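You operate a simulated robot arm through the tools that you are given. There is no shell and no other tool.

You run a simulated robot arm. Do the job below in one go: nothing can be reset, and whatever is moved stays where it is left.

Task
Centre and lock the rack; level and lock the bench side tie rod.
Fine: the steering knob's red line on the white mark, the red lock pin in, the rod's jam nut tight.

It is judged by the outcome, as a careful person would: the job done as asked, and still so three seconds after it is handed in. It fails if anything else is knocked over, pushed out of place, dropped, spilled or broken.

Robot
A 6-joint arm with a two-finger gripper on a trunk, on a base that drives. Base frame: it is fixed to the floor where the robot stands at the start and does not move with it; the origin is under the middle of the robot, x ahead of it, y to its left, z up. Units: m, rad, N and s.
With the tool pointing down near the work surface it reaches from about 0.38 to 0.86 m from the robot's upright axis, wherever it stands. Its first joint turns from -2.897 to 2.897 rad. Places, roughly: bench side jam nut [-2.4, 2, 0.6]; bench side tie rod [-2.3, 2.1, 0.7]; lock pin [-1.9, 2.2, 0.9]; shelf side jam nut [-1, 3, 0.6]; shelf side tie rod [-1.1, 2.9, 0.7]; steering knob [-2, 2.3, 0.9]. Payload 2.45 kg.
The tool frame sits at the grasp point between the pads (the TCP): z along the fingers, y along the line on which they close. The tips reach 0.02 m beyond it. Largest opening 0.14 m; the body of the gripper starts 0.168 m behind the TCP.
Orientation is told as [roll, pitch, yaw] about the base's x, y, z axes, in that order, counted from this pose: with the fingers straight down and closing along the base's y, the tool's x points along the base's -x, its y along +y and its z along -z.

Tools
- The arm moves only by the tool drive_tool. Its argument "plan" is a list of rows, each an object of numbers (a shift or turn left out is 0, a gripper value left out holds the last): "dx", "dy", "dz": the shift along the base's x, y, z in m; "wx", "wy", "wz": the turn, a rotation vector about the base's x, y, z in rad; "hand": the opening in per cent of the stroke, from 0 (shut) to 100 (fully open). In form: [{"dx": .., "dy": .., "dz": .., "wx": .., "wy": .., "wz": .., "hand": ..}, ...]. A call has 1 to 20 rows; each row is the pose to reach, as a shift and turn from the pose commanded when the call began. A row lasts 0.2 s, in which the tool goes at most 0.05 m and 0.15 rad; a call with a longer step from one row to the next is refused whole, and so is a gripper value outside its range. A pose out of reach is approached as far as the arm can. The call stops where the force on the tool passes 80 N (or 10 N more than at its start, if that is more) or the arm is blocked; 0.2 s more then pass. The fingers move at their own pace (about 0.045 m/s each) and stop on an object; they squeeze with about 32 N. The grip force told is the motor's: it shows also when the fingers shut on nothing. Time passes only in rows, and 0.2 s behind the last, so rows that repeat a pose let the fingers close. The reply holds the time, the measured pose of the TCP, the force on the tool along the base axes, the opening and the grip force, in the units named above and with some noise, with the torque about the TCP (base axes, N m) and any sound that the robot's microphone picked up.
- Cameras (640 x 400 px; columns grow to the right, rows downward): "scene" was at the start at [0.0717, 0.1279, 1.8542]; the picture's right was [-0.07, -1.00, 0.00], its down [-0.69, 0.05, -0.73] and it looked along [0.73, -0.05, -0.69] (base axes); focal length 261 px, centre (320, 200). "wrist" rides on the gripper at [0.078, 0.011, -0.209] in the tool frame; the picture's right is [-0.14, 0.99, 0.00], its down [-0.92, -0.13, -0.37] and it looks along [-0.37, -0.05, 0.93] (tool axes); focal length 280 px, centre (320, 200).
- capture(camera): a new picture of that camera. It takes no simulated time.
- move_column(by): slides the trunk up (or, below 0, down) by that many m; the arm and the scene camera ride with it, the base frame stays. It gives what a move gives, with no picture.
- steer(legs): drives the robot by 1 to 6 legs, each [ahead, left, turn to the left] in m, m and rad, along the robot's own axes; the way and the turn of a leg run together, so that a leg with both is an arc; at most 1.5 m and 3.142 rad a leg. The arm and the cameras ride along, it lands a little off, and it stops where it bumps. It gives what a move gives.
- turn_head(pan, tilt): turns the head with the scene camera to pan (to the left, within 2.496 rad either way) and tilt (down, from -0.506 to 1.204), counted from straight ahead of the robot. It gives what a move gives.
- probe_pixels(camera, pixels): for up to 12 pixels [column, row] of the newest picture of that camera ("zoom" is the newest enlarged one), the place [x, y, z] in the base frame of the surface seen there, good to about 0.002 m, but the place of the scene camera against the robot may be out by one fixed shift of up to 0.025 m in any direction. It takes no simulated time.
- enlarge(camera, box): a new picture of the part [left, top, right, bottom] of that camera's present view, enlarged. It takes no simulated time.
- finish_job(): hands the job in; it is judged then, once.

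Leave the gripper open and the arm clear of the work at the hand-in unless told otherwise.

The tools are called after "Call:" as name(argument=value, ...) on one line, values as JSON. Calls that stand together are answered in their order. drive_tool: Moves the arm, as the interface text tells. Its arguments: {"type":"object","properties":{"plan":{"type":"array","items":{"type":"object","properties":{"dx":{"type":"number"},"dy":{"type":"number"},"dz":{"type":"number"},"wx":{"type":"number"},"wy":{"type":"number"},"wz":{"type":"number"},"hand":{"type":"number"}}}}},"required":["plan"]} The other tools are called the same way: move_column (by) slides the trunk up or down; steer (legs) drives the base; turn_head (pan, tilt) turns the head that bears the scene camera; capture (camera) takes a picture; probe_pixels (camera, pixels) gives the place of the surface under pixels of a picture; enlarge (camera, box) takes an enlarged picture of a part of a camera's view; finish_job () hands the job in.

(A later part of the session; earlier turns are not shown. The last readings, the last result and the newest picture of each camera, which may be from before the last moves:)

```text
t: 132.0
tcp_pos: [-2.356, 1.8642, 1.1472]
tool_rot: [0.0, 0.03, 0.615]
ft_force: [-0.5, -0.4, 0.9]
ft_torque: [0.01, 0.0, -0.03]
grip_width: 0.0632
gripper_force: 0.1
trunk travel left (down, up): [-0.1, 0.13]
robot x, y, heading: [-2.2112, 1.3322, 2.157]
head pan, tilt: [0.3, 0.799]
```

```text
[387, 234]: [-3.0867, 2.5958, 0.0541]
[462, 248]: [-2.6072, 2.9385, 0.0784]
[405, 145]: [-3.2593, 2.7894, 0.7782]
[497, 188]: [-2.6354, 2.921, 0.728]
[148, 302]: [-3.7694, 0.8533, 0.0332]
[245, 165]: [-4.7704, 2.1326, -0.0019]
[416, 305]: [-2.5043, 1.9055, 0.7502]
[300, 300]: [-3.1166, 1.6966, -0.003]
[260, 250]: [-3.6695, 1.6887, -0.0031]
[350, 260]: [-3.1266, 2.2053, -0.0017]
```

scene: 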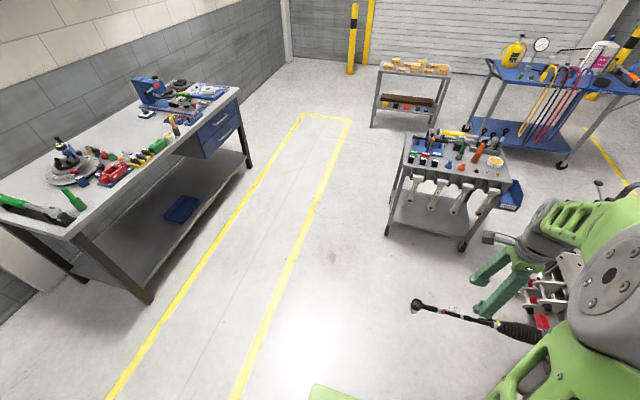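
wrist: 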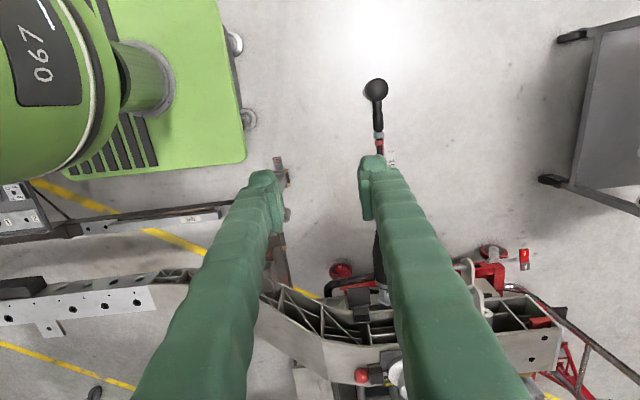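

Clear: cart starts 0.85 m beyond, bench 1 m to the left. I drive left 0.49, ahead 0.645, then turn right 1.57 to face the rod end.

Call:
steer(legs=[[0, 0.49, 0], [0.645, 0, 0], [0, 0, -1.565]])

Call:
turn_head(pan=0.2, tilt=0.95)

Call:
capture(camera="scene")

Call:
capture(camera="wrist")

```text
t: 143.6
tcp_pos: [-2.4341, 1.7629, 1.1475]
tool_rot: [0.001, 0.029, -0.915]
ft_force: [-0.3, 0.0, 0.1]
ft_torque: [0.01, 0.0, 0.03]
grip_width: 0.0631
gripper_force: 0.0
trunk travel left (down, up): [-0.1, 0.13]
robot x, y, heading: [-2.9585, 1.5953, 0.63]
head pan, tilt: [0.3, 0.799]
```

```text
t: 144.3
tcp_pos: [-2.433, 1.7636, 1.1479]
tool_rot: [0.002, 0.031, -0.916]
ft_force: [0.2, 0.5, -0.4]
ft_torque: [0.02, 0.02, -0.04]
grip_width: 0.0629
gripper_force: 0.2
trunk travel left (down, up): [-0.1, 0.13]
robot x, y, heading: [-2.9574, 1.5912, 0.625]
head pan, tilt: [0.201, 0.949]
```

```text
taken
```

scene: 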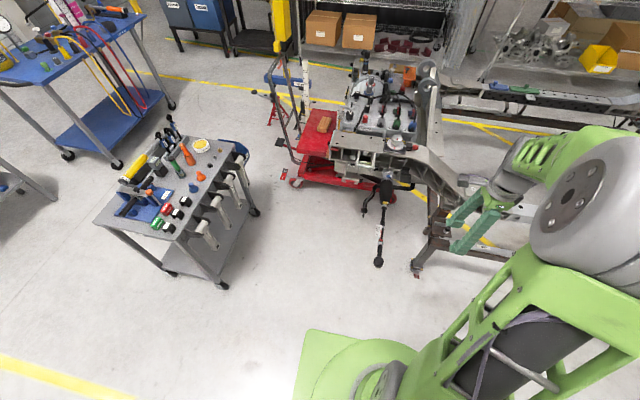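

```text
taken
```

wrist: 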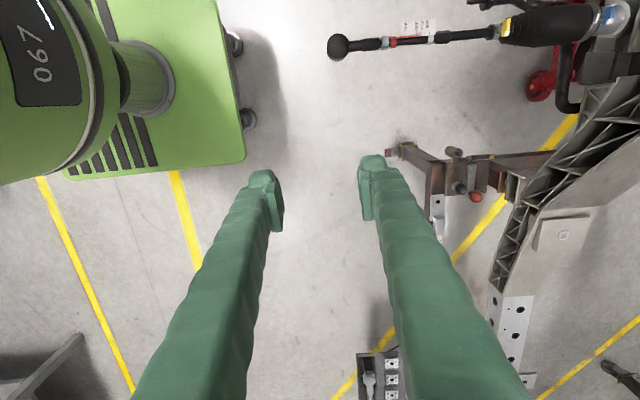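

I'm now standing on the rod's axis, 0.58 m from its end, facing the chassis. First I bring the tool above the nut with the fingers across the rod (yaw 0.607), tool vertical, at z≈0.95.

Call:
drive_tool(plan=[{"dx": 0.002, "dy": 0.02, "wz": 0.139}, {"dx": 0.004, "dy": 0.04, "wz": 0.277}, {"dx": 0.006, "dy": 0.06, "wz": 0.416}, {"dx": 0.008, "dy": 0.08, "wz": 0.554}, {"dx": 0.01, "dy": 0.1, "wz": 0.693}, {"dx": 0.012, "dy": 0.12, "wz": 0.831}, {"dx": 0.014, "dy": 0.14, "wz": 0.97}, {"dx": 0.016, "dy": 0.16, "wz": 1.108}, {"dx": 0.018, "dy": 0.18, "wz": 1.247}, {"dx": 0.02, "dy": 0.2, "wz": 1.385}, {"dx": 0.023, "dy": 0.216, "wz": 1.523}, {"dx": 0.023, "dy": 0.216, "wz": 1.523, "dz": -0.05}, {"dx": 0.023, "dy": 0.216, "wz": 1.523, "dz": -0.1}, {"dx": 0.023, "dy": 0.216, "wz": 1.523, "dz": -0.15}, {"dx": 0.023, "dy": 0.216, "wz": 1.523, "dz": -0.2}])

Call:
capture(camera="wrist")

```text
t: 147.5
tcp_pos: [-2.413, 1.9819, 0.9454]
tool_rot: [0.001, 0.032, 0.609]
ft_force: [1.1, 0.7, 0.0]
ft_torque: [-0.02, 0.06, 0.01]
grip_width: 0.063
gripper_force: 0.0
trunk travel left (down, up): [-0.1, 0.13]
robot x, y, heading: [-2.9578, 1.5984, 0.635]
head pan, tilt: [0.201, 0.949]
```

```text
taken
```

wrist: 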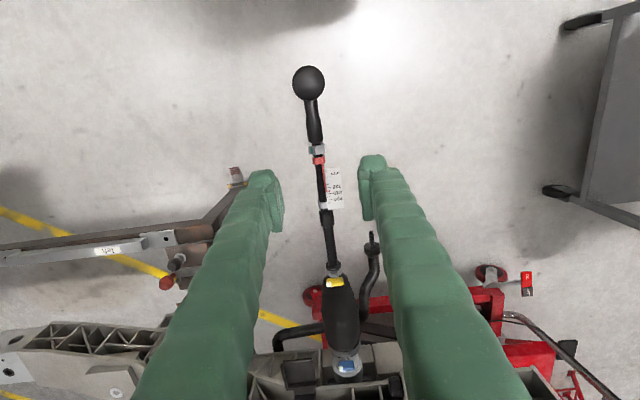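

The tool has a leftover 0.032 pitch; I correct that and move 2 mm, then zoom on the nut for its present place and flat angle.

Call:
drive_tool(plan=[{"wx": 0.0183, "wy": -0.0262}, {"wx": 0.0183, "wy": -0.0262, "dz": -0.04}, {"wx": 0.0183, "wy": -0.0262, "dz": -0.08}, {"wx": 0.0183, "wy": -0.0262, "dz": -0.08}])

Call:
capture(camera="wrist")

Call:
enlarge(camera="wrist", box=[285, 110, 365, 220])

```text
t: 148.5
tcp_pos: [-2.4128, 1.9795, 0.8704]
tool_rot: [0.002, -0.005, 0.608]
ft_force: [-0.7, -0.4, 0.7]
ft_torque: [0.01, 0.0, -0.01]
grip_width: 0.0632
gripper_force: 0.1
trunk travel left (down, up): [-0.1, 0.13]
robot x, y, heading: [-2.9567, 1.591, 0.633]
head pan, tilt: [0.201, 0.949]
```

```text
taken
```

wrist: 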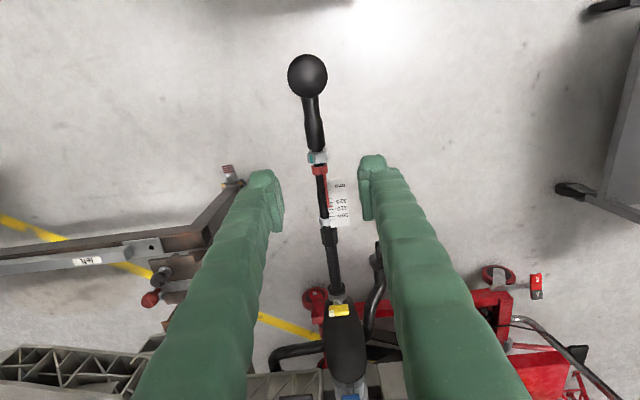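

```text
3.64 times, centred on (325, 165) of wrist
```

zoom: 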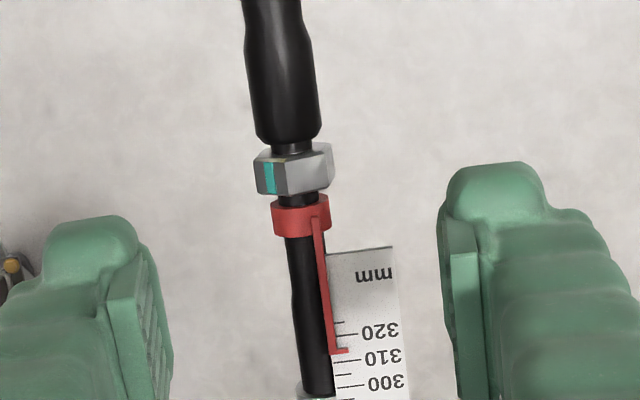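

I probe nut, sleeve and collar positions now for comparison with before.

Call:
probe_pixels(camera="zoom", pixels=[[288, 130], [289, 140], [262, 175], [275, 172], [292, 172], [305, 172], [322, 170], [292, 160], [292, 185], [300, 205], [302, 228], [343, 352]])

Call:
enlarge(camera="wrist", box=[300, 140, 335, 175])

```text
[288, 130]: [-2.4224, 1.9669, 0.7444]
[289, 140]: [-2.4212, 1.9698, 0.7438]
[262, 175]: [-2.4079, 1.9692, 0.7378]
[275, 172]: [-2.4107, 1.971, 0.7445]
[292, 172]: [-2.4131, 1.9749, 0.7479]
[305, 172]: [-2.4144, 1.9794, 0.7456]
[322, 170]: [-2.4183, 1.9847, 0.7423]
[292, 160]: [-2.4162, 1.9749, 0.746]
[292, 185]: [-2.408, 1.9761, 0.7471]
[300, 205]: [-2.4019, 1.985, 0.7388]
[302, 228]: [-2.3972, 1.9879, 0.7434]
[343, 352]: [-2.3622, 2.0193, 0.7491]
```

```text
11.43 times, centred on (318, 158) of wrist
```

zoom: 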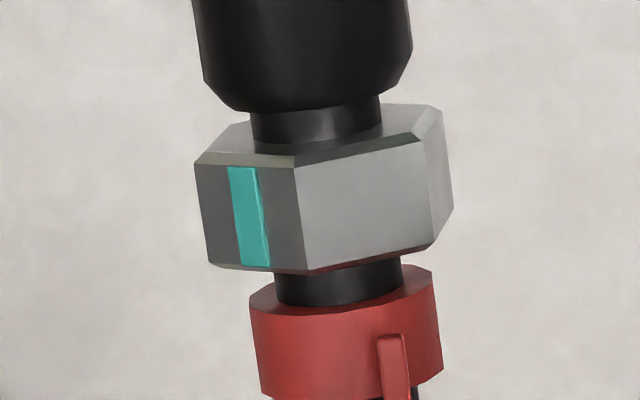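

Geometry check: sleeve and pointer moved ~3.5 mm outward with the rod end's half-turn, so the rod end must be rolled back the same way (stud from below, over the far side, to the top) before locking. The cleanest way is a "screwdriver" grip from its end, rolling my last joint half a turn. I test in free air how far that joint turns.

Call:
drive_tool(plan=[{"dz": 0.04, "wz": 0.14}, {"dz": 0.08, "wz": 0.28}, {"dz": 0.1, "wz": 0.42}, {"dz": 0.1, "wz": 0.56}, {"dz": 0.1, "wz": 0.7}, {"dz": 0.1, "wz": 0.84}, {"dz": 0.1, "wz": 0.98}, {"dz": 0.1, "wz": 1.12}, {"dz": 0.1, "wz": 1.26}, {"dz": 0.1, "wz": 1.4}, {"dz": 0.1, "wz": 1.54}, {"dz": 0.1, "wz": 1.68}, {"dz": 0.1, "wz": 1.82}, {"dz": 0.1, "wz": 1.96}, {"dz": 0.1, "wz": 2.1}, {"dz": 0.1, "wz": 2.24}, {"dz": 0.1, "wz": 2.38}, {"dz": 0.1, "wz": 2.52}, {"dz": 0.1, "wz": 2.66}, {"dz": 0.1, "wz": 2.8}])

```text
t: 152.7
tcp_pos: [-2.4113, 1.9797, 0.9665]
tool_rot: [0.0, 0.0, -2.87]
ft_force: [-0.4, -0.1, -0.4]
ft_torque: [0.05, 0.02, -0.02]
grip_width: 0.0627
gripper_force: 0.1
trunk travel left (down, up): [-0.1, 0.13]
robot x, y, heading: [-2.9622, 1.5936, 0.629]
head pan, tilt: [0.201, 0.949]
```

+2.8 rad is no problem. I try the rest up to +3.2.

Call:
drive_tool(plan=[{"wz": 0.14}, {"wz": 0.28}, {"wz": 0.36}, {"wz": 0.42}])

```text
t: 153.7
tcp_pos: [-2.4302, 1.998, 0.9645]
tool_rot: [0.058, 0.009, -2.515]
ft_force: [0.3, -0.1, -0.7]
ft_torque: [0.01, 0.01, 0.01]
grip_width: 0.063
gripper_force: 0.1
out of reach, approached as far as the arm can: row 2, 3, 4
trunk travel left (down, up): [-0.1, 0.13]
robot x, y, heading: [-2.9601, 1.5935, 0.632]
head pan, tilt: [0.201, 0.949]
```

The limit is about ±2.95 rad about natural. So I can start the roll at −2.85 and finish at natural (0) with the stud upright. I rotate back to natural first.

Call:
drive_tool(plan=[{"wz": -0.14}, {"wz": -0.28}, {"wz": -0.42}, {"wz": -0.56}, {"wz": -0.7}, {"wz": -0.84}, {"wz": -0.98}, {"wz": -1.12}, {"wz": -1.26}, {"wz": -1.4}, {"wz": -1.54}, {"wz": -1.68}, {"wz": -1.82}, {"wz": -1.96}, {"wz": -2.1}, {"wz": -2.24}, {"wz": -2.38}, {"wz": -2.52}, {"wz": -2.66}, {"wz": -2.8}])

```text
t: 157.9
tcp_pos: [-2.4311, 1.9984, 0.9654]
tool_rot: [0.058, 0.007, 0.964]
ft_force: [-0.3, 0.4, -1.1]
ft_torque: [-0.01, 0.01, 0.01]
grip_width: 0.0632
gripper_force: 0.1
trunk travel left (down, up): [-0.1, 0.13]
robot x, y, heading: [-2.959, 1.5948, 0.633]
head pan, tilt: [0.201, 0.949]
```

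Commanded pose follows the actual one after a limit, so I trim the leftover tilt and yaw, then back the base away 0.2 m for the horizontal grip.

Call:
drive_tool(plan=[{"wx": -0.0138, "wy": -0.0139, "wz": -0.119}, {"wx": -0.0277, "wy": -0.0279, "wz": -0.238}, {"wx": -0.0415, "wy": -0.0418, "wz": -0.357}, {"wx": -0.0415, "wy": -0.0418, "wz": -0.357}])

Call:
steer(legs=[[-0.2, 0, -0.02]])

Call:
capture(camera="wrist")

```text
t: 158.9
tcp_pos: [-2.4297, 1.9972, 0.9629]
tool_rot: [-0.003, 0.007, 0.61]
ft_force: [-0.8, 0.4, -0.4]
ft_torque: [0.01, 0.02, 0.01]
grip_width: 0.0631
gripper_force: 0.1
trunk travel left (down, up): [-0.1, 0.13]
robot x, y, heading: [-2.961, 1.594, 0.628]
head pan, tilt: [0.201, 0.949]
```

```text
t: 160.5
tcp_pos: [-2.5864, 1.8685, 0.9637]
tool_rot: [-0.002, 0.006, 0.586]
ft_force: [0.2, -0.1, -0.1]
ft_torque: [0.02, -0.05, 0.01]
grip_width: 0.0631
gripper_force: 0.1
trunk travel left (down, up): [-0.1, 0.13]
robot x, y, heading: [-3.1259, 1.476, 0.611]
head pan, tilt: [0.201, 0.949]
```

```text
taken
```

wrist: 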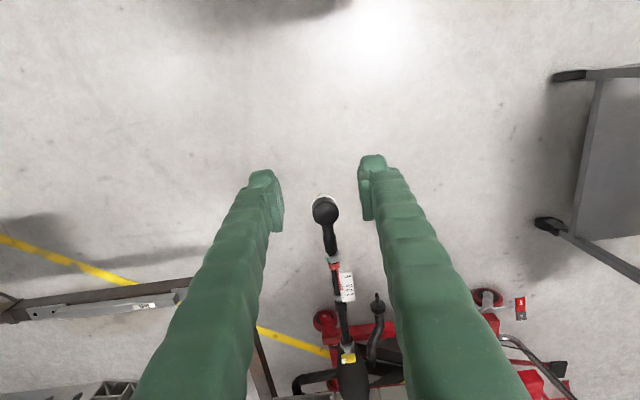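

The rod end's ball is at (325,208). I probe it and the rod behind for the axis line.

Call:
enlarge(camera="wrist", box=[295, 180, 365, 300])

Call:
probe_pixels(camera="wrist", pixels=[[325, 208], [325, 200], [325, 216], [317, 208], [333, 208], [328, 228], [329, 240], [332, 252], [319, 197], [313, 210], [338, 208], [325, 196]])

```text
3.33 times, centred on (330, 240) of wrist
```

zoom: 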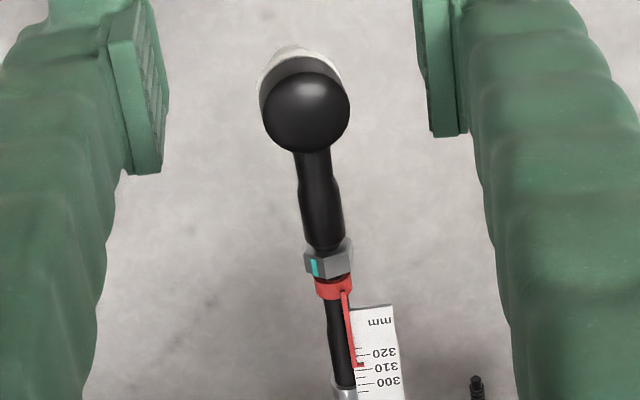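

```text
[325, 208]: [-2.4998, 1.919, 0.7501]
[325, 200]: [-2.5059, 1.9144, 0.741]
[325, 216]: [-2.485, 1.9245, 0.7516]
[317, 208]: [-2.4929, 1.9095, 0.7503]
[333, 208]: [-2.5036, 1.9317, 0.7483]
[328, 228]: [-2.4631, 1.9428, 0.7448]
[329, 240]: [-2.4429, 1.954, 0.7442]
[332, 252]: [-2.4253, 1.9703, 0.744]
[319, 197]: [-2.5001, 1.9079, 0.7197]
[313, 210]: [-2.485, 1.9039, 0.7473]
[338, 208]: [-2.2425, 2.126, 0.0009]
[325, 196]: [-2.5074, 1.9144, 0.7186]
```

Housing centre ≈ (-2.489,1.926,0.736), about 45 mm across, on the same axis line as I stand. I retreat slightly, fix the yaw, then pitch the tool to horizontal pointing at the rod end.

Call:
drive_tool(plan=[{"dx": -0.02, "dy": -0.02, "wz": 0.021, "hand": 54}, {"dx": -0.045, "dy": -0.035, "wz": 0.021}, {"dx": -0.07, "dy": -0.055, "wz": 0.021}])

Call:
drive_tool(plan=[{"wx": 0.0815, "wy": -0.1173}, {"wx": 0.163, "wy": -0.2345}, {"wx": 0.2444, "wy": -0.3518}, {"wx": 0.3258, "wy": -0.4691}, {"wx": 0.4073, "wy": -0.5864}, {"wx": 0.4887, "wy": -0.7036}, {"wx": 0.5702, "wy": -0.8209}, {"wx": 0.6516, "wy": -0.9382}, {"wx": 0.7331, "wy": -1.0555}, {"wx": 0.8145, "wy": -1.1727}, {"wx": 0.896, "wy": -1.29}, {"wx": 0.896, "wy": -1.29}])

Call:
capture(camera="wrist")

Call:
capture(camera="scene")

```text
t: 161.3
tcp_pos: [-2.6549, 1.8157, 0.9654]
tool_rot: [-0.002, 0.006, 0.608]
ft_force: [-0.6, 0.4, 0.3]
ft_torque: [0.0, -0.01, 0.04]
grip_width: 0.0759
gripper_force: 0.0
trunk travel left (down, up): [-0.1, 0.13]
robot x, y, heading: [-3.1198, 1.4774, 0.607]
head pan, tilt: [0.201, 0.949]
```

```text
t: 163.9
tcp_pos: [-2.6053, 1.897, 0.9773]
tool_rot: [-0.027, -1.556, 0.628]
ft_force: [0.7, -0.6, 0.9]
ft_torque: [0.01, 0.0, 0.01]
grip_width: 0.0758
gripper_force: 0.0
out of reach, approached as far as the arm can: row 6, 7, 8, 10, 11, 12
trunk travel left (down, up): [-0.1, 0.13]
robot x, y, heading: [-3.1266, 1.4747, 0.613]
head pan, tilt: [0.201, 0.949]
```

```text
taken
```

wrist: 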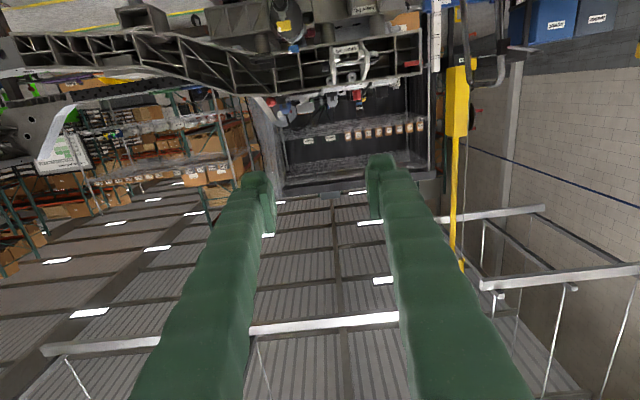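

```text
taken
```

scene: 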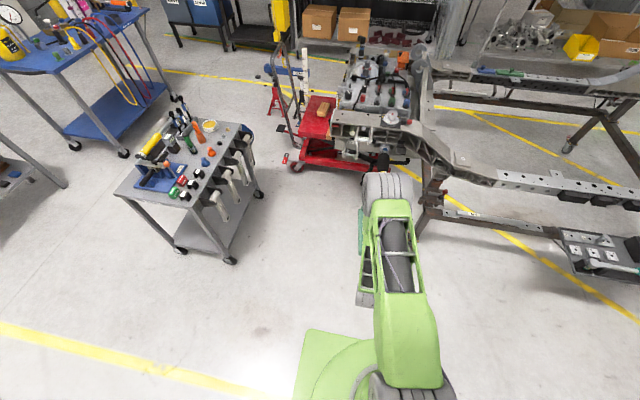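

The tool is nearly horizontal (pitch −1.556) but the arm is near a limit here. I lower it toward the rod's height, staying 0.13 m short of the rod end, to see if the lower pose is reachable.

Call:
drive_tool(plan=[{"dx": -0.002, "dy": -0.012, "dz": -0.04}, {"dx": -0.004, "dy": -0.024, "dz": -0.08}, {"dx": -0.006, "dy": -0.036, "dz": -0.12}, {"dx": -0.008, "dy": -0.048, "dz": -0.16}, {"dx": -0.0105, "dy": -0.0585, "dz": -0.2}, {"dx": -0.0105, "dy": -0.0585, "dz": -0.24}, {"dx": -0.0105, "dy": -0.0585, "dz": -0.24}])

Call:
capture(camera="wrist")

```text
t: 165.5
tcp_pos: [-2.606, 1.8436, 0.7348]
tool_rot: [-0.051, -1.561, 0.658]
ft_force: [0.7, 0.5, -0.3]
ft_torque: [-0.02, 0.01, 0.03]
grip_width: 0.0757
gripper_force: 0.1
out of reach, approached as far as the arm can: row 1, 2, 3, 4, 5, 6, 7
trunk travel left (down, up): [-0.1, 0.13]
robot x, y, heading: [-3.1254, 1.479, 0.61]
head pan, tilt: [0.201, 0.949]
```

```text
taken
```

wrist: 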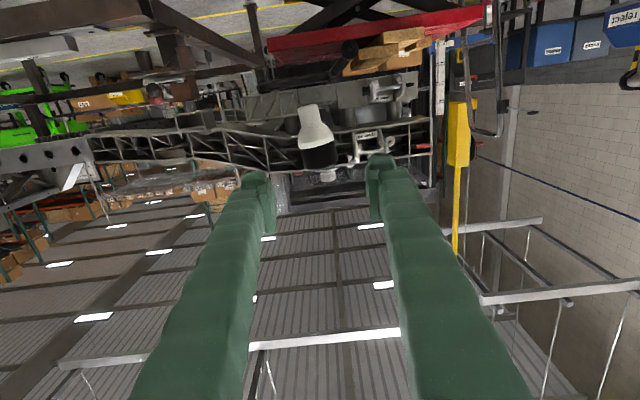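

Orientation works out exactly along the rod axis (tool axis (0.821,0.570,−0.01), fingers closing horizontally). Now I pre-roll the tool about that axis in free air, first −1.4 rad.

Call:
drive_tool(plan=[{"wx": -0.115, "wy": -0.0799}, {"wx": -0.23, "wy": -0.1597}, {"wx": -0.345, "wy": -0.2396}, {"wx": -0.46, "wy": -0.3194}, {"wx": -0.575, "wy": -0.3993}, {"wx": -0.69, "wy": -0.4791}, {"wx": -0.805, "wy": -0.559}, {"wx": -0.92, "wy": -0.6388}, {"wx": -1.035, "wy": -0.7187}, {"wx": -1.15, "wy": -0.7986}, {"wx": -1.15, "wy": -0.7986}])

```text
t: 167.9
tcp_pos: [-2.6079, 1.8456, 0.7339]
tool_rot: [-1.568, -0.17, 2.172]
ft_force: [0.0, 0.7, 0.8]
ft_torque: [0.01, -0.02, -0.01]
grip_width: 0.0754
gripper_force: 0.0
trunk travel left (down, up): [-0.1, 0.13]
robot x, y, heading: [-3.1217, 1.4758, 0.608]
head pan, tilt: [0.201, 0.949]
```

Rolling works. I continue to −2.85 in total.

Call:
drive_tool(plan=[{"wx": -0.115, "wy": -0.0799}, {"wx": -0.23, "wy": -0.1597}, {"wx": -0.345, "wy": -0.2396}, {"wx": -0.46, "wy": -0.3194}, {"wx": -0.575, "wy": -0.3993}, {"wx": -0.69, "wy": -0.4791}, {"wx": -0.805, "wy": -0.559}, {"wx": -0.92, "wy": -0.6388}, {"wx": -1.035, "wy": -0.7187}, {"wx": -1.15, "wy": -0.7986}, {"wx": -1.191, "wy": -0.8271}, {"wx": -1.191, "wy": -0.8271}])

Call:
capture(camera="wrist")

```text
t: 170.5
tcp_pos: [-2.6073, 1.8466, 0.7327]
tool_rot: [-1.587, 1.28, 2.162]
ft_force: [0.1, 0.0, 0.6]
ft_torque: [0.02, 0.01, -0.02]
grip_width: 0.0757
gripper_force: 0.1
out of reach, approached as far as the arm can: row 3, 7, 8, 9, 10, 11, 12
trunk travel left (down, up): [-0.1, 0.13]
robot x, y, heading: [-3.1219, 1.4797, 0.608]
head pan, tilt: [0.201, 0.949]
```

```text
taken
```

wrist: 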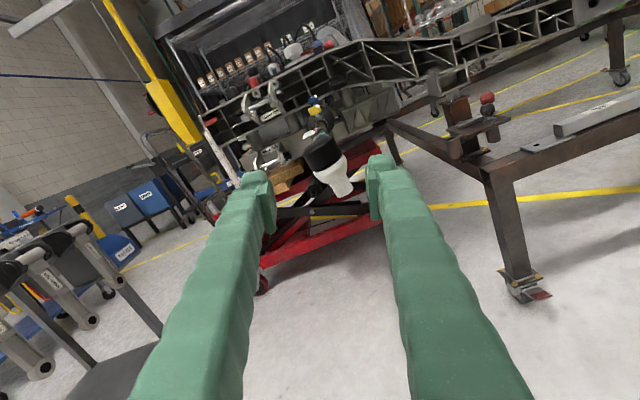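

Axis and roll are exact (−2.85). The rod end appears at about (322,152), where the approach line points (320,156). I check closely.

Call:
enlarge(camera="wrist", box=[260, 100, 390, 220])

Call:
probe_pixels(camera="wrist", pixels=[[322, 150], [310, 150], [334, 148], [320, 140], [324, 160], [330, 172], [340, 185], [318, 130], [306, 152], [338, 146]])

```text
3.33 times, centred on (325, 160) of wrist
```

zoom: 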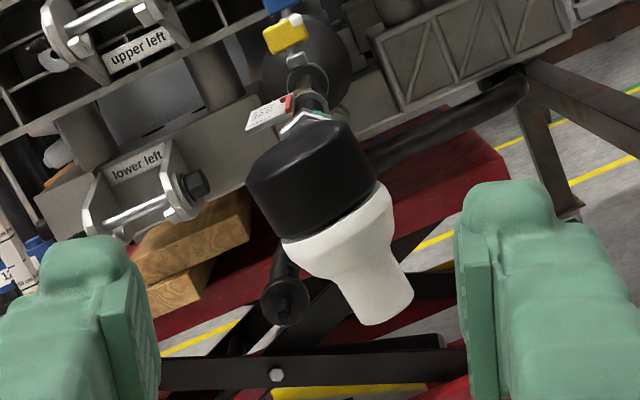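

```text
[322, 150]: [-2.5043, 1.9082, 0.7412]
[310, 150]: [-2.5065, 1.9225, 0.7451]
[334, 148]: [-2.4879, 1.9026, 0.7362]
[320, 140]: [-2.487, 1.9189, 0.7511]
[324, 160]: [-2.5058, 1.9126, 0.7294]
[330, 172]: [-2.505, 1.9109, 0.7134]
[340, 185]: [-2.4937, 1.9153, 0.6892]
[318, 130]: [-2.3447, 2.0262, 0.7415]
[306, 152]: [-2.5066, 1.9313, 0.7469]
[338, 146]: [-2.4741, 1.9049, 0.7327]
```

The housing lies on my line within a few mm. I move in 0.14 m along the axis, around the housing.

Call:
drive_tool(plan=[{"dx": 0.03, "dy": 0.019, "dz": 0.001}, {"dx": 0.06, "dy": 0.038, "dz": 0.002}, {"dx": 0.09, "dy": 0.057, "dz": 0.003}, {"dx": 0.1181, "dy": 0.0759, "dz": 0.003}, {"dx": 0.1181, "dy": 0.0759, "dz": 0.003}])

Call:
capture(camera="wrist")

```text
t: 171.7
tcp_pos: [-2.4885, 1.9202, 0.7344]
tool_rot: [-1.595, 1.279, 2.154]
ft_force: [0.5, 0.0, -0.3]
ft_torque: [0.03, 0.01, 0.0]
grip_width: 0.0755
gripper_force: 0.1
trunk travel left (down, up): [-0.1, 0.13]
robot x, y, heading: [-3.1292, 1.4769, 0.609]
head pan, tilt: [0.201, 0.949]
```

```text
taken
```

wrist: 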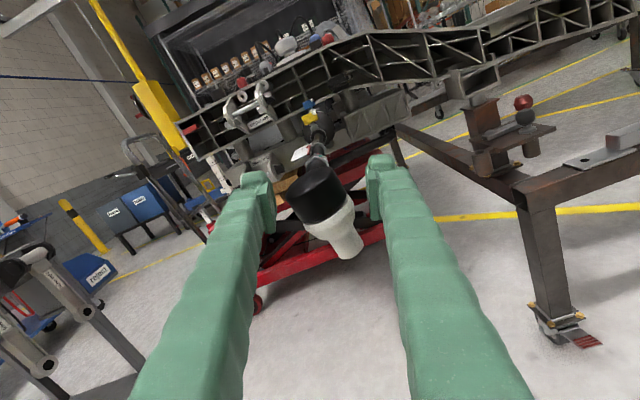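

The housing sits between the pads at (318,195). I close gently; the free rod end should align to the pads.

Call:
drive_tool(plan=[{"hand": 20}, {"hand": 20}, {"hand": 0}, {"hand": 0}, {"hand": 0}])

Call:
capture(camera="wrist")

Call:
enlarge(camera="wrist", box=[240, 110, 420, 280])

```text
t: 172.9
tcp_pos: [-2.4898, 1.9221, 0.735]
tool_rot: [-1.602, 1.28, 2.147]
ft_force: [0.9, 12.3, 4.2]
ft_torque: [0.13, -0.16, -0.09]
grip_width: 0.042
gripper_force: 45.0
trunk travel left (down, up): [-0.1, 0.13]
robot x, y, heading: [-3.1236, 1.4762, 0.608]
head pan, tilt: [0.201, 0.949]
```

```text
taken
```

wrist: 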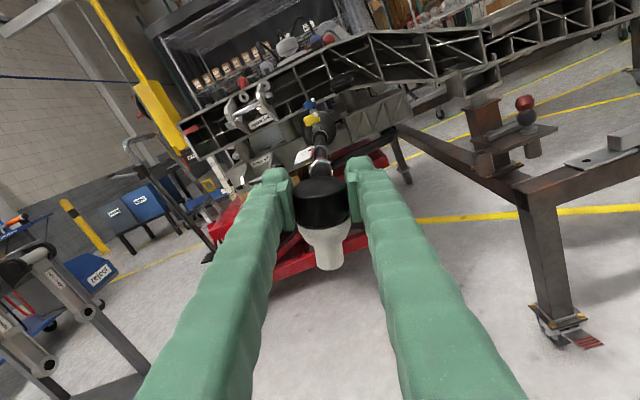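

```text
2.35 times, centred on (330, 195) of wrist
```

zoom: 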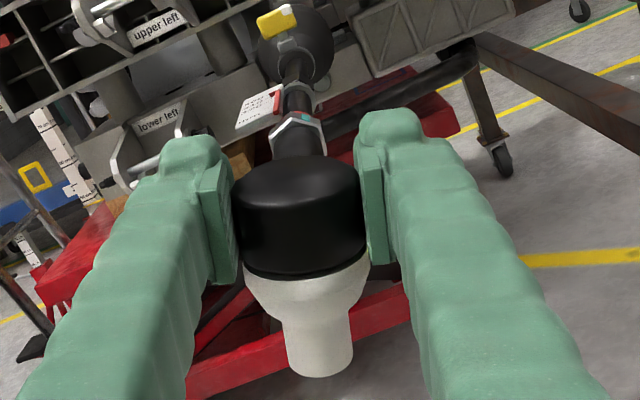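

The rod end snapped into line with the pads (42 mm). I now roll about the rod axis by +1.4 rad, moving along 2 mm inward with its thread.

Call:
drive_tool(plan=[{"dx": -0.001, "dy": 0.0015, "wx": 0.115, "wy": 0.0799}, {"dx": -0.0015, "dy": 0.0025, "wx": 0.23, "wy": 0.1597}, {"dx": -0.0012, "dy": 0.0028, "wx": 0.345, "wy": 0.2396}, {"dx": -0.001, "dy": 0.003, "wx": 0.46, "wy": 0.3194}, {"dx": -0.0008, "dy": 0.0032, "wx": 0.575, "wy": 0.3993}, {"dx": -0.0006, "dy": 0.0033, "wx": 0.69, "wy": 0.4791}, {"dx": -0.0004, "dy": 0.0034, "wx": 0.805, "wy": 0.559}, {"dx": -0.0003, "dy": 0.0035, "wx": 0.92, "wy": 0.6388}, {"dx": -0.0001, "dy": 0.0036, "wx": 1.035, "wy": 0.7187}, {"dx": 0.0, "dy": 0.0037, "wx": 1.15, "wy": 0.7986}])

Call:
capture(camera="wrist")

Call:
enlarge(camera="wrist", box=[240, 110, 420, 280])

```text
t: 175.1
tcp_pos: [-2.4863, 1.9225, 0.7339]
tool_rot: [-1.568, -0.125, 2.162]
ft_force: [20.9, -28.7, -14.0]
ft_torque: [-0.14, 0.07, -0.26]
grip_width: 0.0414
gripper_force: 44.6
trunk travel left (down, up): [-0.1, 0.13]
robot x, y, heading: [-3.1267, 1.4795, 0.606]
head pan, tilt: [0.201, 0.949]
```

```text
taken
```

wrist: 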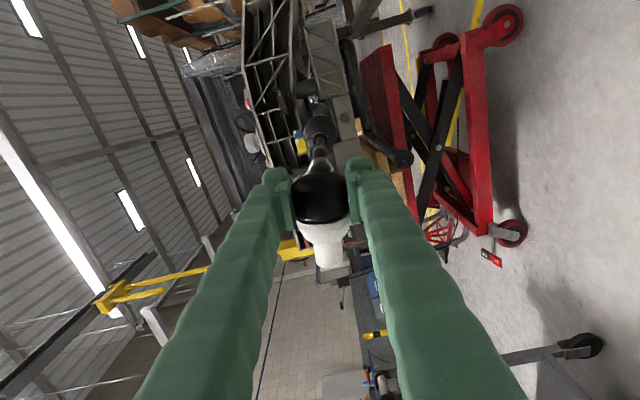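

```text
2.35 times, centred on (330, 195) of wrist
```

zoom: 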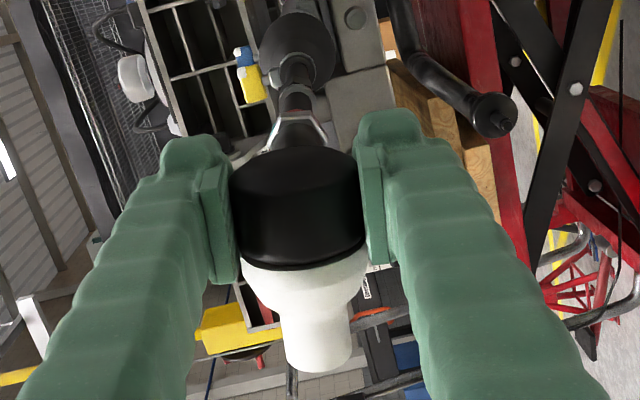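

It follows well (stud now pointing to the far side), but a 35 N side load has built up from a small off-centre grip. I relieve it: 7 mm toward the near side, 3 mm down.

Call:
drive_tool(plan=[{"dx": 0.002, "dy": -0.003, "dz": -0.0015}, {"dx": 0.004, "dy": -0.0057, "dz": -0.003}, {"dx": 0.004, "dy": -0.0057, "dz": -0.003}])

```text
t: 175.9
tcp_pos: [-2.4865, 1.9236, 0.7352]
tool_rot: [-1.575, -0.119, 2.176]
ft_force: [2.5, -2.6, -1.1]
ft_torque: [0.0, 0.03, -1.01]
grip_width: 0.0414
gripper_force: 45.5
trunk travel left (down, up): [-0.1, 0.13]
robot x, y, heading: [-3.1267, 1.4801, 0.609]
head pan, tilt: [0.201, 0.949]
```

Load gone. I continue the roll by +0.7 and check the load again.

Call:
drive_tool(plan=[{"dx": 0.0003, "dy": 0.0002, "wx": 0.115, "wy": 0.0799}, {"dx": 0.0005, "dy": 0.0003, "wx": 0.23, "wy": 0.1597}, {"dx": 0.0007, "dy": 0.0004, "wx": 0.345, "wy": 0.2396}, {"dx": 0.0009, "dy": 0.0005, "wx": 0.46, "wy": 0.3194}, {"dx": 0.001, "dy": 0.0006, "wx": 0.575, "wy": 0.3993}])

```text
t: 177.1
tcp_pos: [-2.4851, 1.9239, 0.732]
tool_rot: [-1.564, -0.821, 2.171]
ft_force: [1.2, 22.4, -3.6]
ft_torque: [0.14, -0.46, 0.56]
grip_width: 0.0418
gripper_force: 45.0
trunk travel left (down, up): [-0.1, 0.13]
robot x, y, heading: [-3.1256, 1.4752, 0.61]
head pan, tilt: [0.201, 0.949]
```

Small side load of 18 N and 14 N inward: I follow it (4 mm, 2 mm) and roll the remaining +0.75.

Call:
drive_tool(plan=[{"dx": -0.0007, "dy": 0.0044}, {"dx": -0.0007, "dy": 0.0044, "wx": 0.115, "wy": 0.0799}, {"dx": -0.0007, "dy": 0.0044, "wx": 0.23, "wy": 0.1597}, {"dx": -0.0006, "dy": 0.0045, "wx": 0.345, "wy": 0.2396}, {"dx": -0.0005, "dy": 0.0046, "wx": 0.46, "wy": 0.3194}])

Call:
capture(camera="wrist")

```text
t: 178.3
tcp_pos: [-2.485, 1.9264, 0.7315]
tool_rot: [-1.53, -1.382, 2.136]
ft_force: [-5.9, 8.7, 0.5]
ft_torque: [-0.41, 0.48, -0.2]
grip_width: 0.0417
gripper_force: 44.8
trunk travel left (down, up): [-0.1, 0.13]
robot x, y, heading: [-3.1261, 1.4758, 0.603]
head pan, tilt: [0.201, 0.949]
```

```text
taken
```

wrist: 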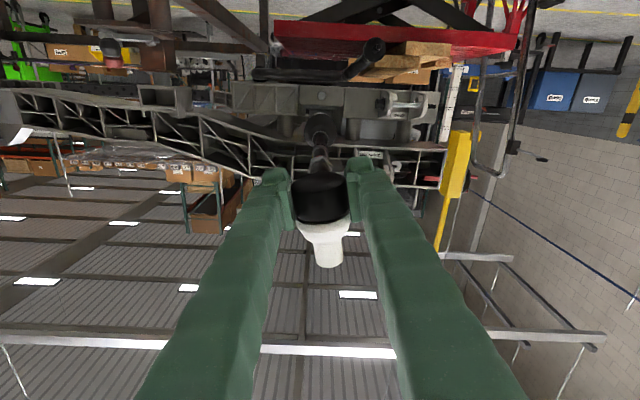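

Roll angle now −0.189 rad from upright. I add the last +0.189 and check.

Call:
drive_tool(plan=[{"dx": -0.0014, "dy": 0.002, "wx": 0.0775, "wy": 0.054}, {"dx": -0.0014, "dy": 0.002, "wx": 0.155, "wy": 0.108}, {"dx": -0.0014, "dy": 0.002, "wx": 0.155, "wy": 0.108}])

Call:
capture(camera="wrist")

Call:
enlarge(camera="wrist", box=[240, 110, 420, 280])

Call:
enlarge(camera="scene", box=[300, 120, 460, 240])

```text
t: 179.1
tcp_pos: [-2.4852, 1.9268, 0.731]
tool_rot: [-0.025, -1.562, 0.63]
ft_force: [-0.1, -0.6, -7.7]
ft_torque: [0.08, -0.07, -0.12]
grip_width: 0.0414
gripper_force: 45.0
trunk travel left (down, up): [-0.1, 0.13]
robot x, y, heading: [-3.1246, 1.4806, 0.602]
head pan, tilt: [0.201, 0.949]
```

```text
taken
```

wrist: 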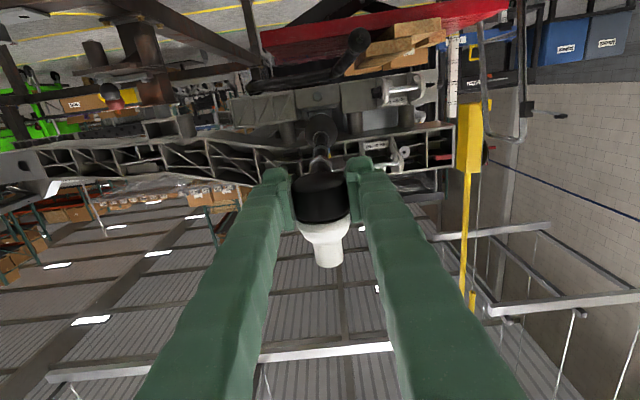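

```text
2.35 times, centred on (330, 195) of wrist
```

zoom: 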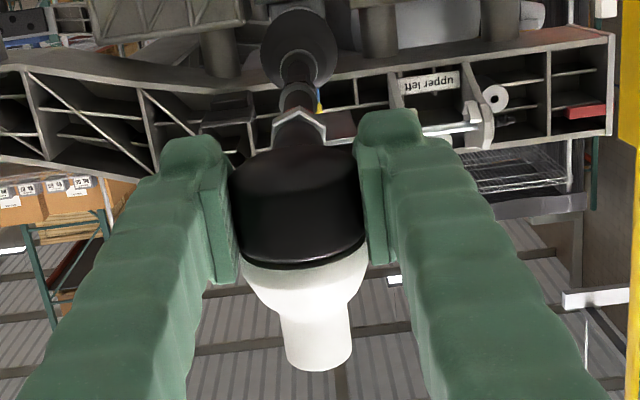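

```text
3.33 times, centred on (380, 180) of scene
```

zoom: 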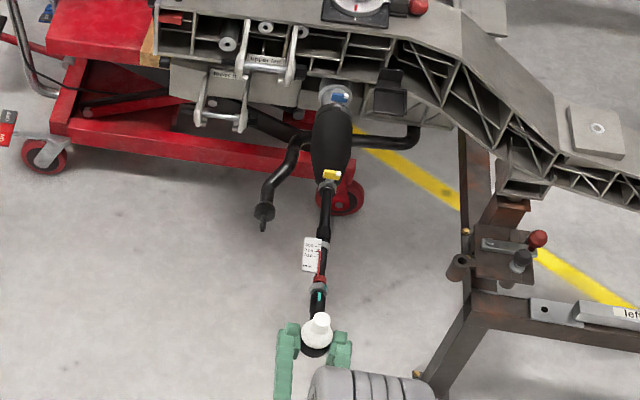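

The rod end is upright again (stud up, teal mark on top). Loads are small. I open the fingers slowly and check it stays before retreating.

Call:
drive_tool(plan=[{"dz": -0.001}, {"dz": -0.001, "hand": 33}, {"dz": -0.001, "hand": 36}, {"dz": -0.001, "hand": 40}, {"dz": -0.001, "hand": 50}, {"dz": -0.001, "hand": 54}, {"dz": -0.001, "hand": 54}])

Call:
capture(camera="wrist")

Call:
enlarge(camera="scene", box=[340, 170, 420, 230])

```text
t: 180.7
tcp_pos: [-2.4851, 1.9281, 0.731]
tool_rot: [-0.192, -1.563, 0.799]
ft_force: [0.2, -0.4, 0.4]
ft_torque: [0.05, 0.01, -0.01]
grip_width: 0.0758
gripper_force: 0.1
trunk travel left (down, up): [-0.1, 0.13]
robot x, y, heading: [-3.1226, 1.4772, 0.604]
head pan, tilt: [0.201, 0.949]
```

```text
taken
```

wrist: 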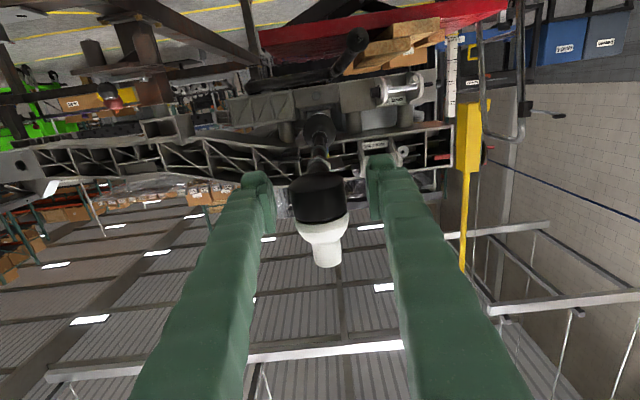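

```text
6.67 times, centred on (380, 200) of scene
```

zoom: 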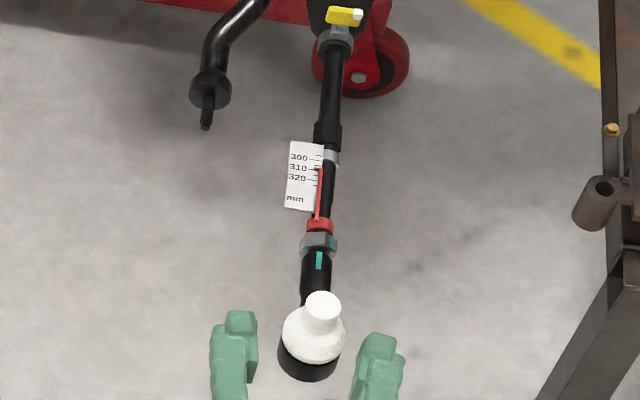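

It stays upright on release, and the pointer reads 310 again. I retreat straight back along the axis, then rise.

Call:
drive_tool(plan=[{"dx": -0.033, "dy": -0.0228}, {"dx": -0.066, "dy": -0.0456}, {"dx": -0.099, "dy": -0.0684}, {"dx": -0.123, "dy": -0.0856}, {"dx": -0.123, "dy": -0.0856, "dz": 0.045}, {"dx": -0.123, "dy": -0.0856, "dz": 0.09}, {"dx": -0.123, "dy": -0.0856, "dz": 0.135}, {"dx": -0.123, "dy": -0.0856, "dz": 0.18}, {"dx": -0.123, "dy": -0.0856, "dz": 0.225}, {"dx": -0.123, "dy": -0.0856, "dz": 0.27}, {"dx": -0.123, "dy": -0.0856, "dz": 0.3}])

```text
t: 183.1
tcp_pos: [-2.5871, 1.8597, 1.0369]
tool_rot: [-0.069, -1.553, 0.675]
ft_force: [0.8, -0.1, -1.3]
ft_torque: [0.04, -0.03, 0.02]
grip_width: 0.0757
gripper_force: 0.0
out of reach, approached as far as the arm can: row 5, 6, 7, 8, 9, 10, 11
trunk travel left (down, up): [-0.1, 0.13]
robot x, y, heading: [-3.1252, 1.4735, 0.61]
head pan, tilt: [0.201, 0.949]
```

Now I pitch the tool back to vertical at this safe height.

Call:
drive_tool(plan=[{"wx": -0.0806, "wy": 0.116, "dz": 0.02}, {"wx": -0.161, "wy": 0.232, "dz": 0.04}, {"wx": -0.2416, "wy": 0.348, "dz": 0.06}, {"wx": -0.322, "wy": 0.464, "dz": 0.06}, {"wx": -0.4027, "wy": 0.58, "dz": 0.06}, {"wx": -0.483, "wy": 0.696, "dz": 0.06}, {"wx": -0.564, "wy": 0.812, "dz": 0.06}, {"wx": -0.644, "wy": 0.928, "dz": 0.06}, {"wx": -0.725, "wy": 1.044, "dz": 0.06}, {"wx": -0.8055, "wy": 1.16, "dz": 0.06}, {"wx": -0.886, "wy": 1.276, "dz": 0.06}, {"wx": -0.886, "wy": 1.276, "dz": 0.06}])

Call:
capture(camera="wrist")

```text
t: 185.7
tcp_pos: [-2.5858, 1.8603, 1.1008]
tool_rot: [-0.002, -0.01, 0.607]
ft_force: [1.1, 0.1, 0.0]
ft_torque: [0.03, 0.0, -0.01]
grip_width: 0.0755
gripper_force: 0.0
out of reach, approached as far as the arm can: row 7
trunk travel left (down, up): [-0.1, 0.13]
robot x, y, heading: [-3.1223, 1.4756, 0.603]
head pan, tilt: [0.201, 0.949]
```

```text
taken
```

wrist: 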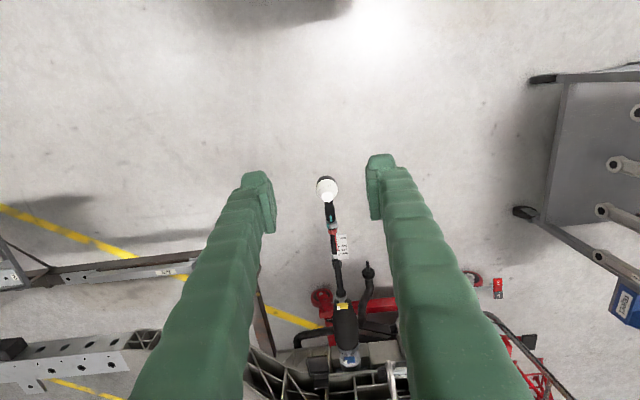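

Tool vertical. The rod end is upright at (327,190). I drive forward 0.15 m so the nut is about 0.72 m from my axis.

Call:
steer(legs=[[0.15, 0, 0]])

Call:
capture(camera="wrist")

```text
t: 187.1
tcp_pos: [-2.4556, 1.9461, 1.0999]
tool_rot: [-0.001, -0.009, 0.605]
ft_force: [-0.2, 0.4, -0.1]
ft_torque: [-0.03, 0.01, 0.0]
grip_width: 0.0757
gripper_force: 0.1
trunk travel left (down, up): [-0.1, 0.13]
robot x, y, heading: [-2.9965, 1.5681, 0.607]
head pan, tilt: [0.201, 0.949]
```

```text
taken
```

wrist: 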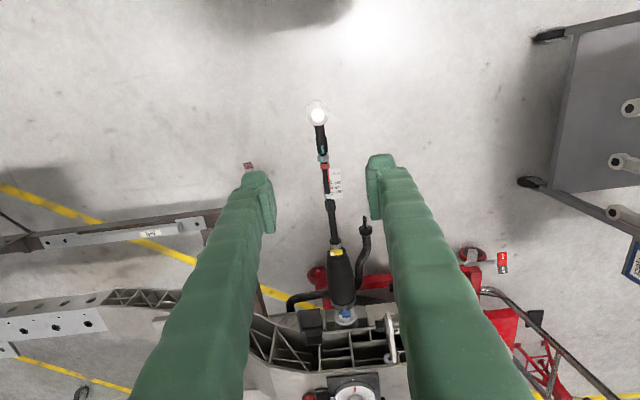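

I lower to z≈0.86 just inboard of the nut, hand at 45%, to re-measure rod level and the nut.

Call:
drive_tool(plan=[{"dx": 0.0274, "dy": 0.019, "hand": 45}, {"dx": 0.0548, "dy": 0.038}, {"dx": 0.0821, "dy": 0.057}, {"dx": 0.0821, "dy": 0.057, "dz": -0.05}, {"dx": 0.0821, "dy": 0.057, "dz": -0.1}, {"dx": 0.0821, "dy": 0.057, "dz": -0.15}, {"dx": 0.0821, "dy": 0.057, "dz": -0.2}, {"dx": 0.0821, "dy": 0.057, "dz": -0.24}, {"dx": 0.0821, "dy": 0.057, "dz": -0.24}])

Call:
capture(camera="wrist")

Call:
enlarge(camera="wrist", box=[285, 80, 365, 280])

```text
t: 189.1
tcp_pos: [-2.3742, 2.006, 0.8611]
tool_rot: [-0.001, -0.01, 0.605]
ft_force: [0.3, 0.2, 0.3]
ft_torque: [0.01, 0.01, -0.02]
grip_width: 0.0629
gripper_force: 0.0
trunk travel left (down, up): [-0.1, 0.13]
robot x, y, heading: [-2.9968, 1.5627, 0.607]
head pan, tilt: [0.201, 0.949]
```

```text
taken
```

wrist: 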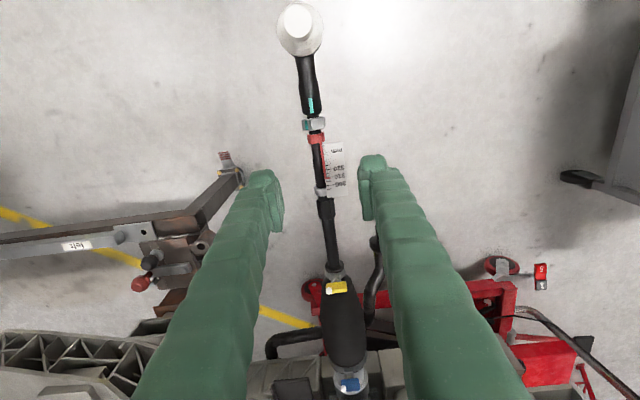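

```text
2.00 times, centred on (325, 180) of wrist
```

zoom: 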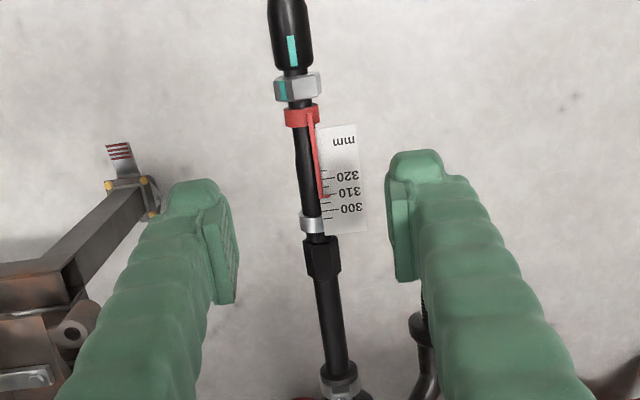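

I probe shaft, tube and sleeve again for the level after all the handling.

Call:
probe_pixels(camera="zoom", pixels=[[324, 285], [325, 292], [326, 299], [328, 306], [329, 313], [330, 320], [331, 327], [333, 334], [334, 341], [335, 348], [336, 355], [338, 362]])

Call:
probe_pixels(camera="zoom", pixels=[[302, 134], [302, 140], [303, 146], [304, 152], [304, 158], [305, 164], [306, 170], [307, 176], [307, 182], [308, 188], [309, 194], [310, 200]])

Call:
probe_pixels(camera="wrist", pixels=[[304, 62], [305, 66], [305, 70], [306, 74], [306, 78], [307, 82], [307, 86], [308, 90], [309, 94], [309, 98], [310, 102], [310, 106]])

Call:
enlarge(camera="wrist", box=[295, 95, 335, 150])

```text
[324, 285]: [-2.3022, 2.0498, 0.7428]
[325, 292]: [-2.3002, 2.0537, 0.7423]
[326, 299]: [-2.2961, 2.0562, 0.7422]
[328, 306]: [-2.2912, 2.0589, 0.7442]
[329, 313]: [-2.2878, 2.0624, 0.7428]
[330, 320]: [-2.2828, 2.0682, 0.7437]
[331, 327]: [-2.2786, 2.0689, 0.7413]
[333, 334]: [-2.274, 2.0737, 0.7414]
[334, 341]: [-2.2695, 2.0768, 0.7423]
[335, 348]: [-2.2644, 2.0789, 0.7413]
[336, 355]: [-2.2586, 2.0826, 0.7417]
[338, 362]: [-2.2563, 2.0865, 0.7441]
```

```text
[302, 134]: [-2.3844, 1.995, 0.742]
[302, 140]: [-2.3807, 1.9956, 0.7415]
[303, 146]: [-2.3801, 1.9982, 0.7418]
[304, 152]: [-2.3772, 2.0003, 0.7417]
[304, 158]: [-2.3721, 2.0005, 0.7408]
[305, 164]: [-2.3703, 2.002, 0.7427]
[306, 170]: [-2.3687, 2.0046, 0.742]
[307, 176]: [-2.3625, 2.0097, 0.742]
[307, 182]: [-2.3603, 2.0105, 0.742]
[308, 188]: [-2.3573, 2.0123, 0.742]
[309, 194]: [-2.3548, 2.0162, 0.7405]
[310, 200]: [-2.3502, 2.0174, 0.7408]
```

```text
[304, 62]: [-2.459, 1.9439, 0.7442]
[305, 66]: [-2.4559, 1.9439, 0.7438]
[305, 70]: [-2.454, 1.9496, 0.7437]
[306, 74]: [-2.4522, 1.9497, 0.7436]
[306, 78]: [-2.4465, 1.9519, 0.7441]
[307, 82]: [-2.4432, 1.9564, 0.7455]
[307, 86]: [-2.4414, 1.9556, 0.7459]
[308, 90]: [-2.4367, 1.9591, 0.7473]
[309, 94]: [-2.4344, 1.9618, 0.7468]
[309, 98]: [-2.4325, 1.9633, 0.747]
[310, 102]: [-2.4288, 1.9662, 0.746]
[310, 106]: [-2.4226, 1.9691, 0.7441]
```

```text
7.27 times, centred on (315, 122) of wrist
```

zoom: 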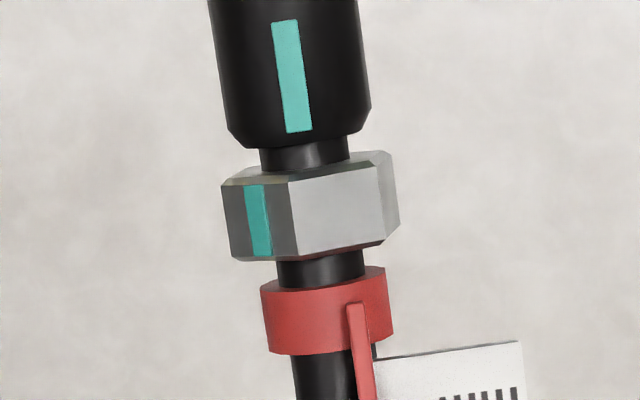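

Level holds (sleeve/shaft axes within ~0.4°). The nut's top edge is 15° off vertical, so I tilt the tool +0.253 rad to match its flats and stand 0.10 m off along the approach.

Call:
drive_tool(plan=[{"dx": -0.0114, "dy": -0.0245, "dz": -0.0144, "wx": 0.101, "wy": 0.076}, {"dx": -0.0227, "dy": -0.049, "dz": -0.0288, "wx": 0.2021, "wy": 0.1525}, {"dx": -0.0227, "dy": -0.049, "dz": -0.0288, "wx": 0.2021, "wy": 0.1525}])

Call:
capture(camera="wrist")

Call:
enlarge(camera="wrist", box=[260, 110, 380, 230])

```text
t: 189.9
tcp_pos: [-2.3987, 1.9562, 0.8317]
tool_rot: [0.253, 0.001, 0.603]
ft_force: [-1.0, -0.1, 0.2]
ft_torque: [0.02, -0.03, 0.0]
grip_width: 0.0632
gripper_force: 0.0
trunk travel left (down, up): [-0.1, 0.13]
robot x, y, heading: [-2.9953, 1.5666, 0.605]
head pan, tilt: [0.201, 0.949]
```

```text
taken
```

wrist: 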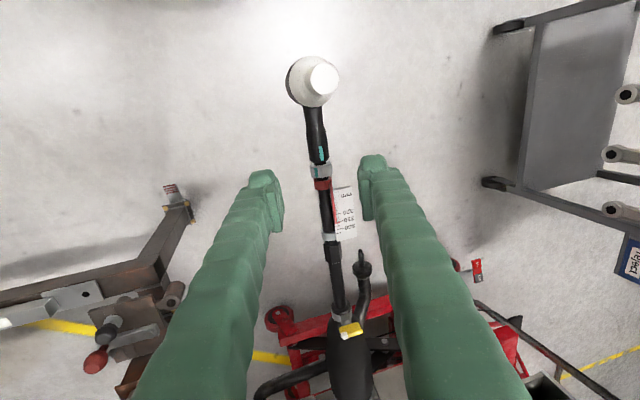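

```text
3.33 times, centred on (320, 170) of wrist
```

zoom: 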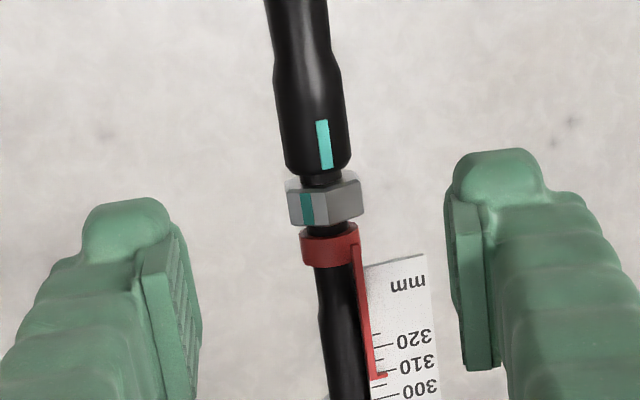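

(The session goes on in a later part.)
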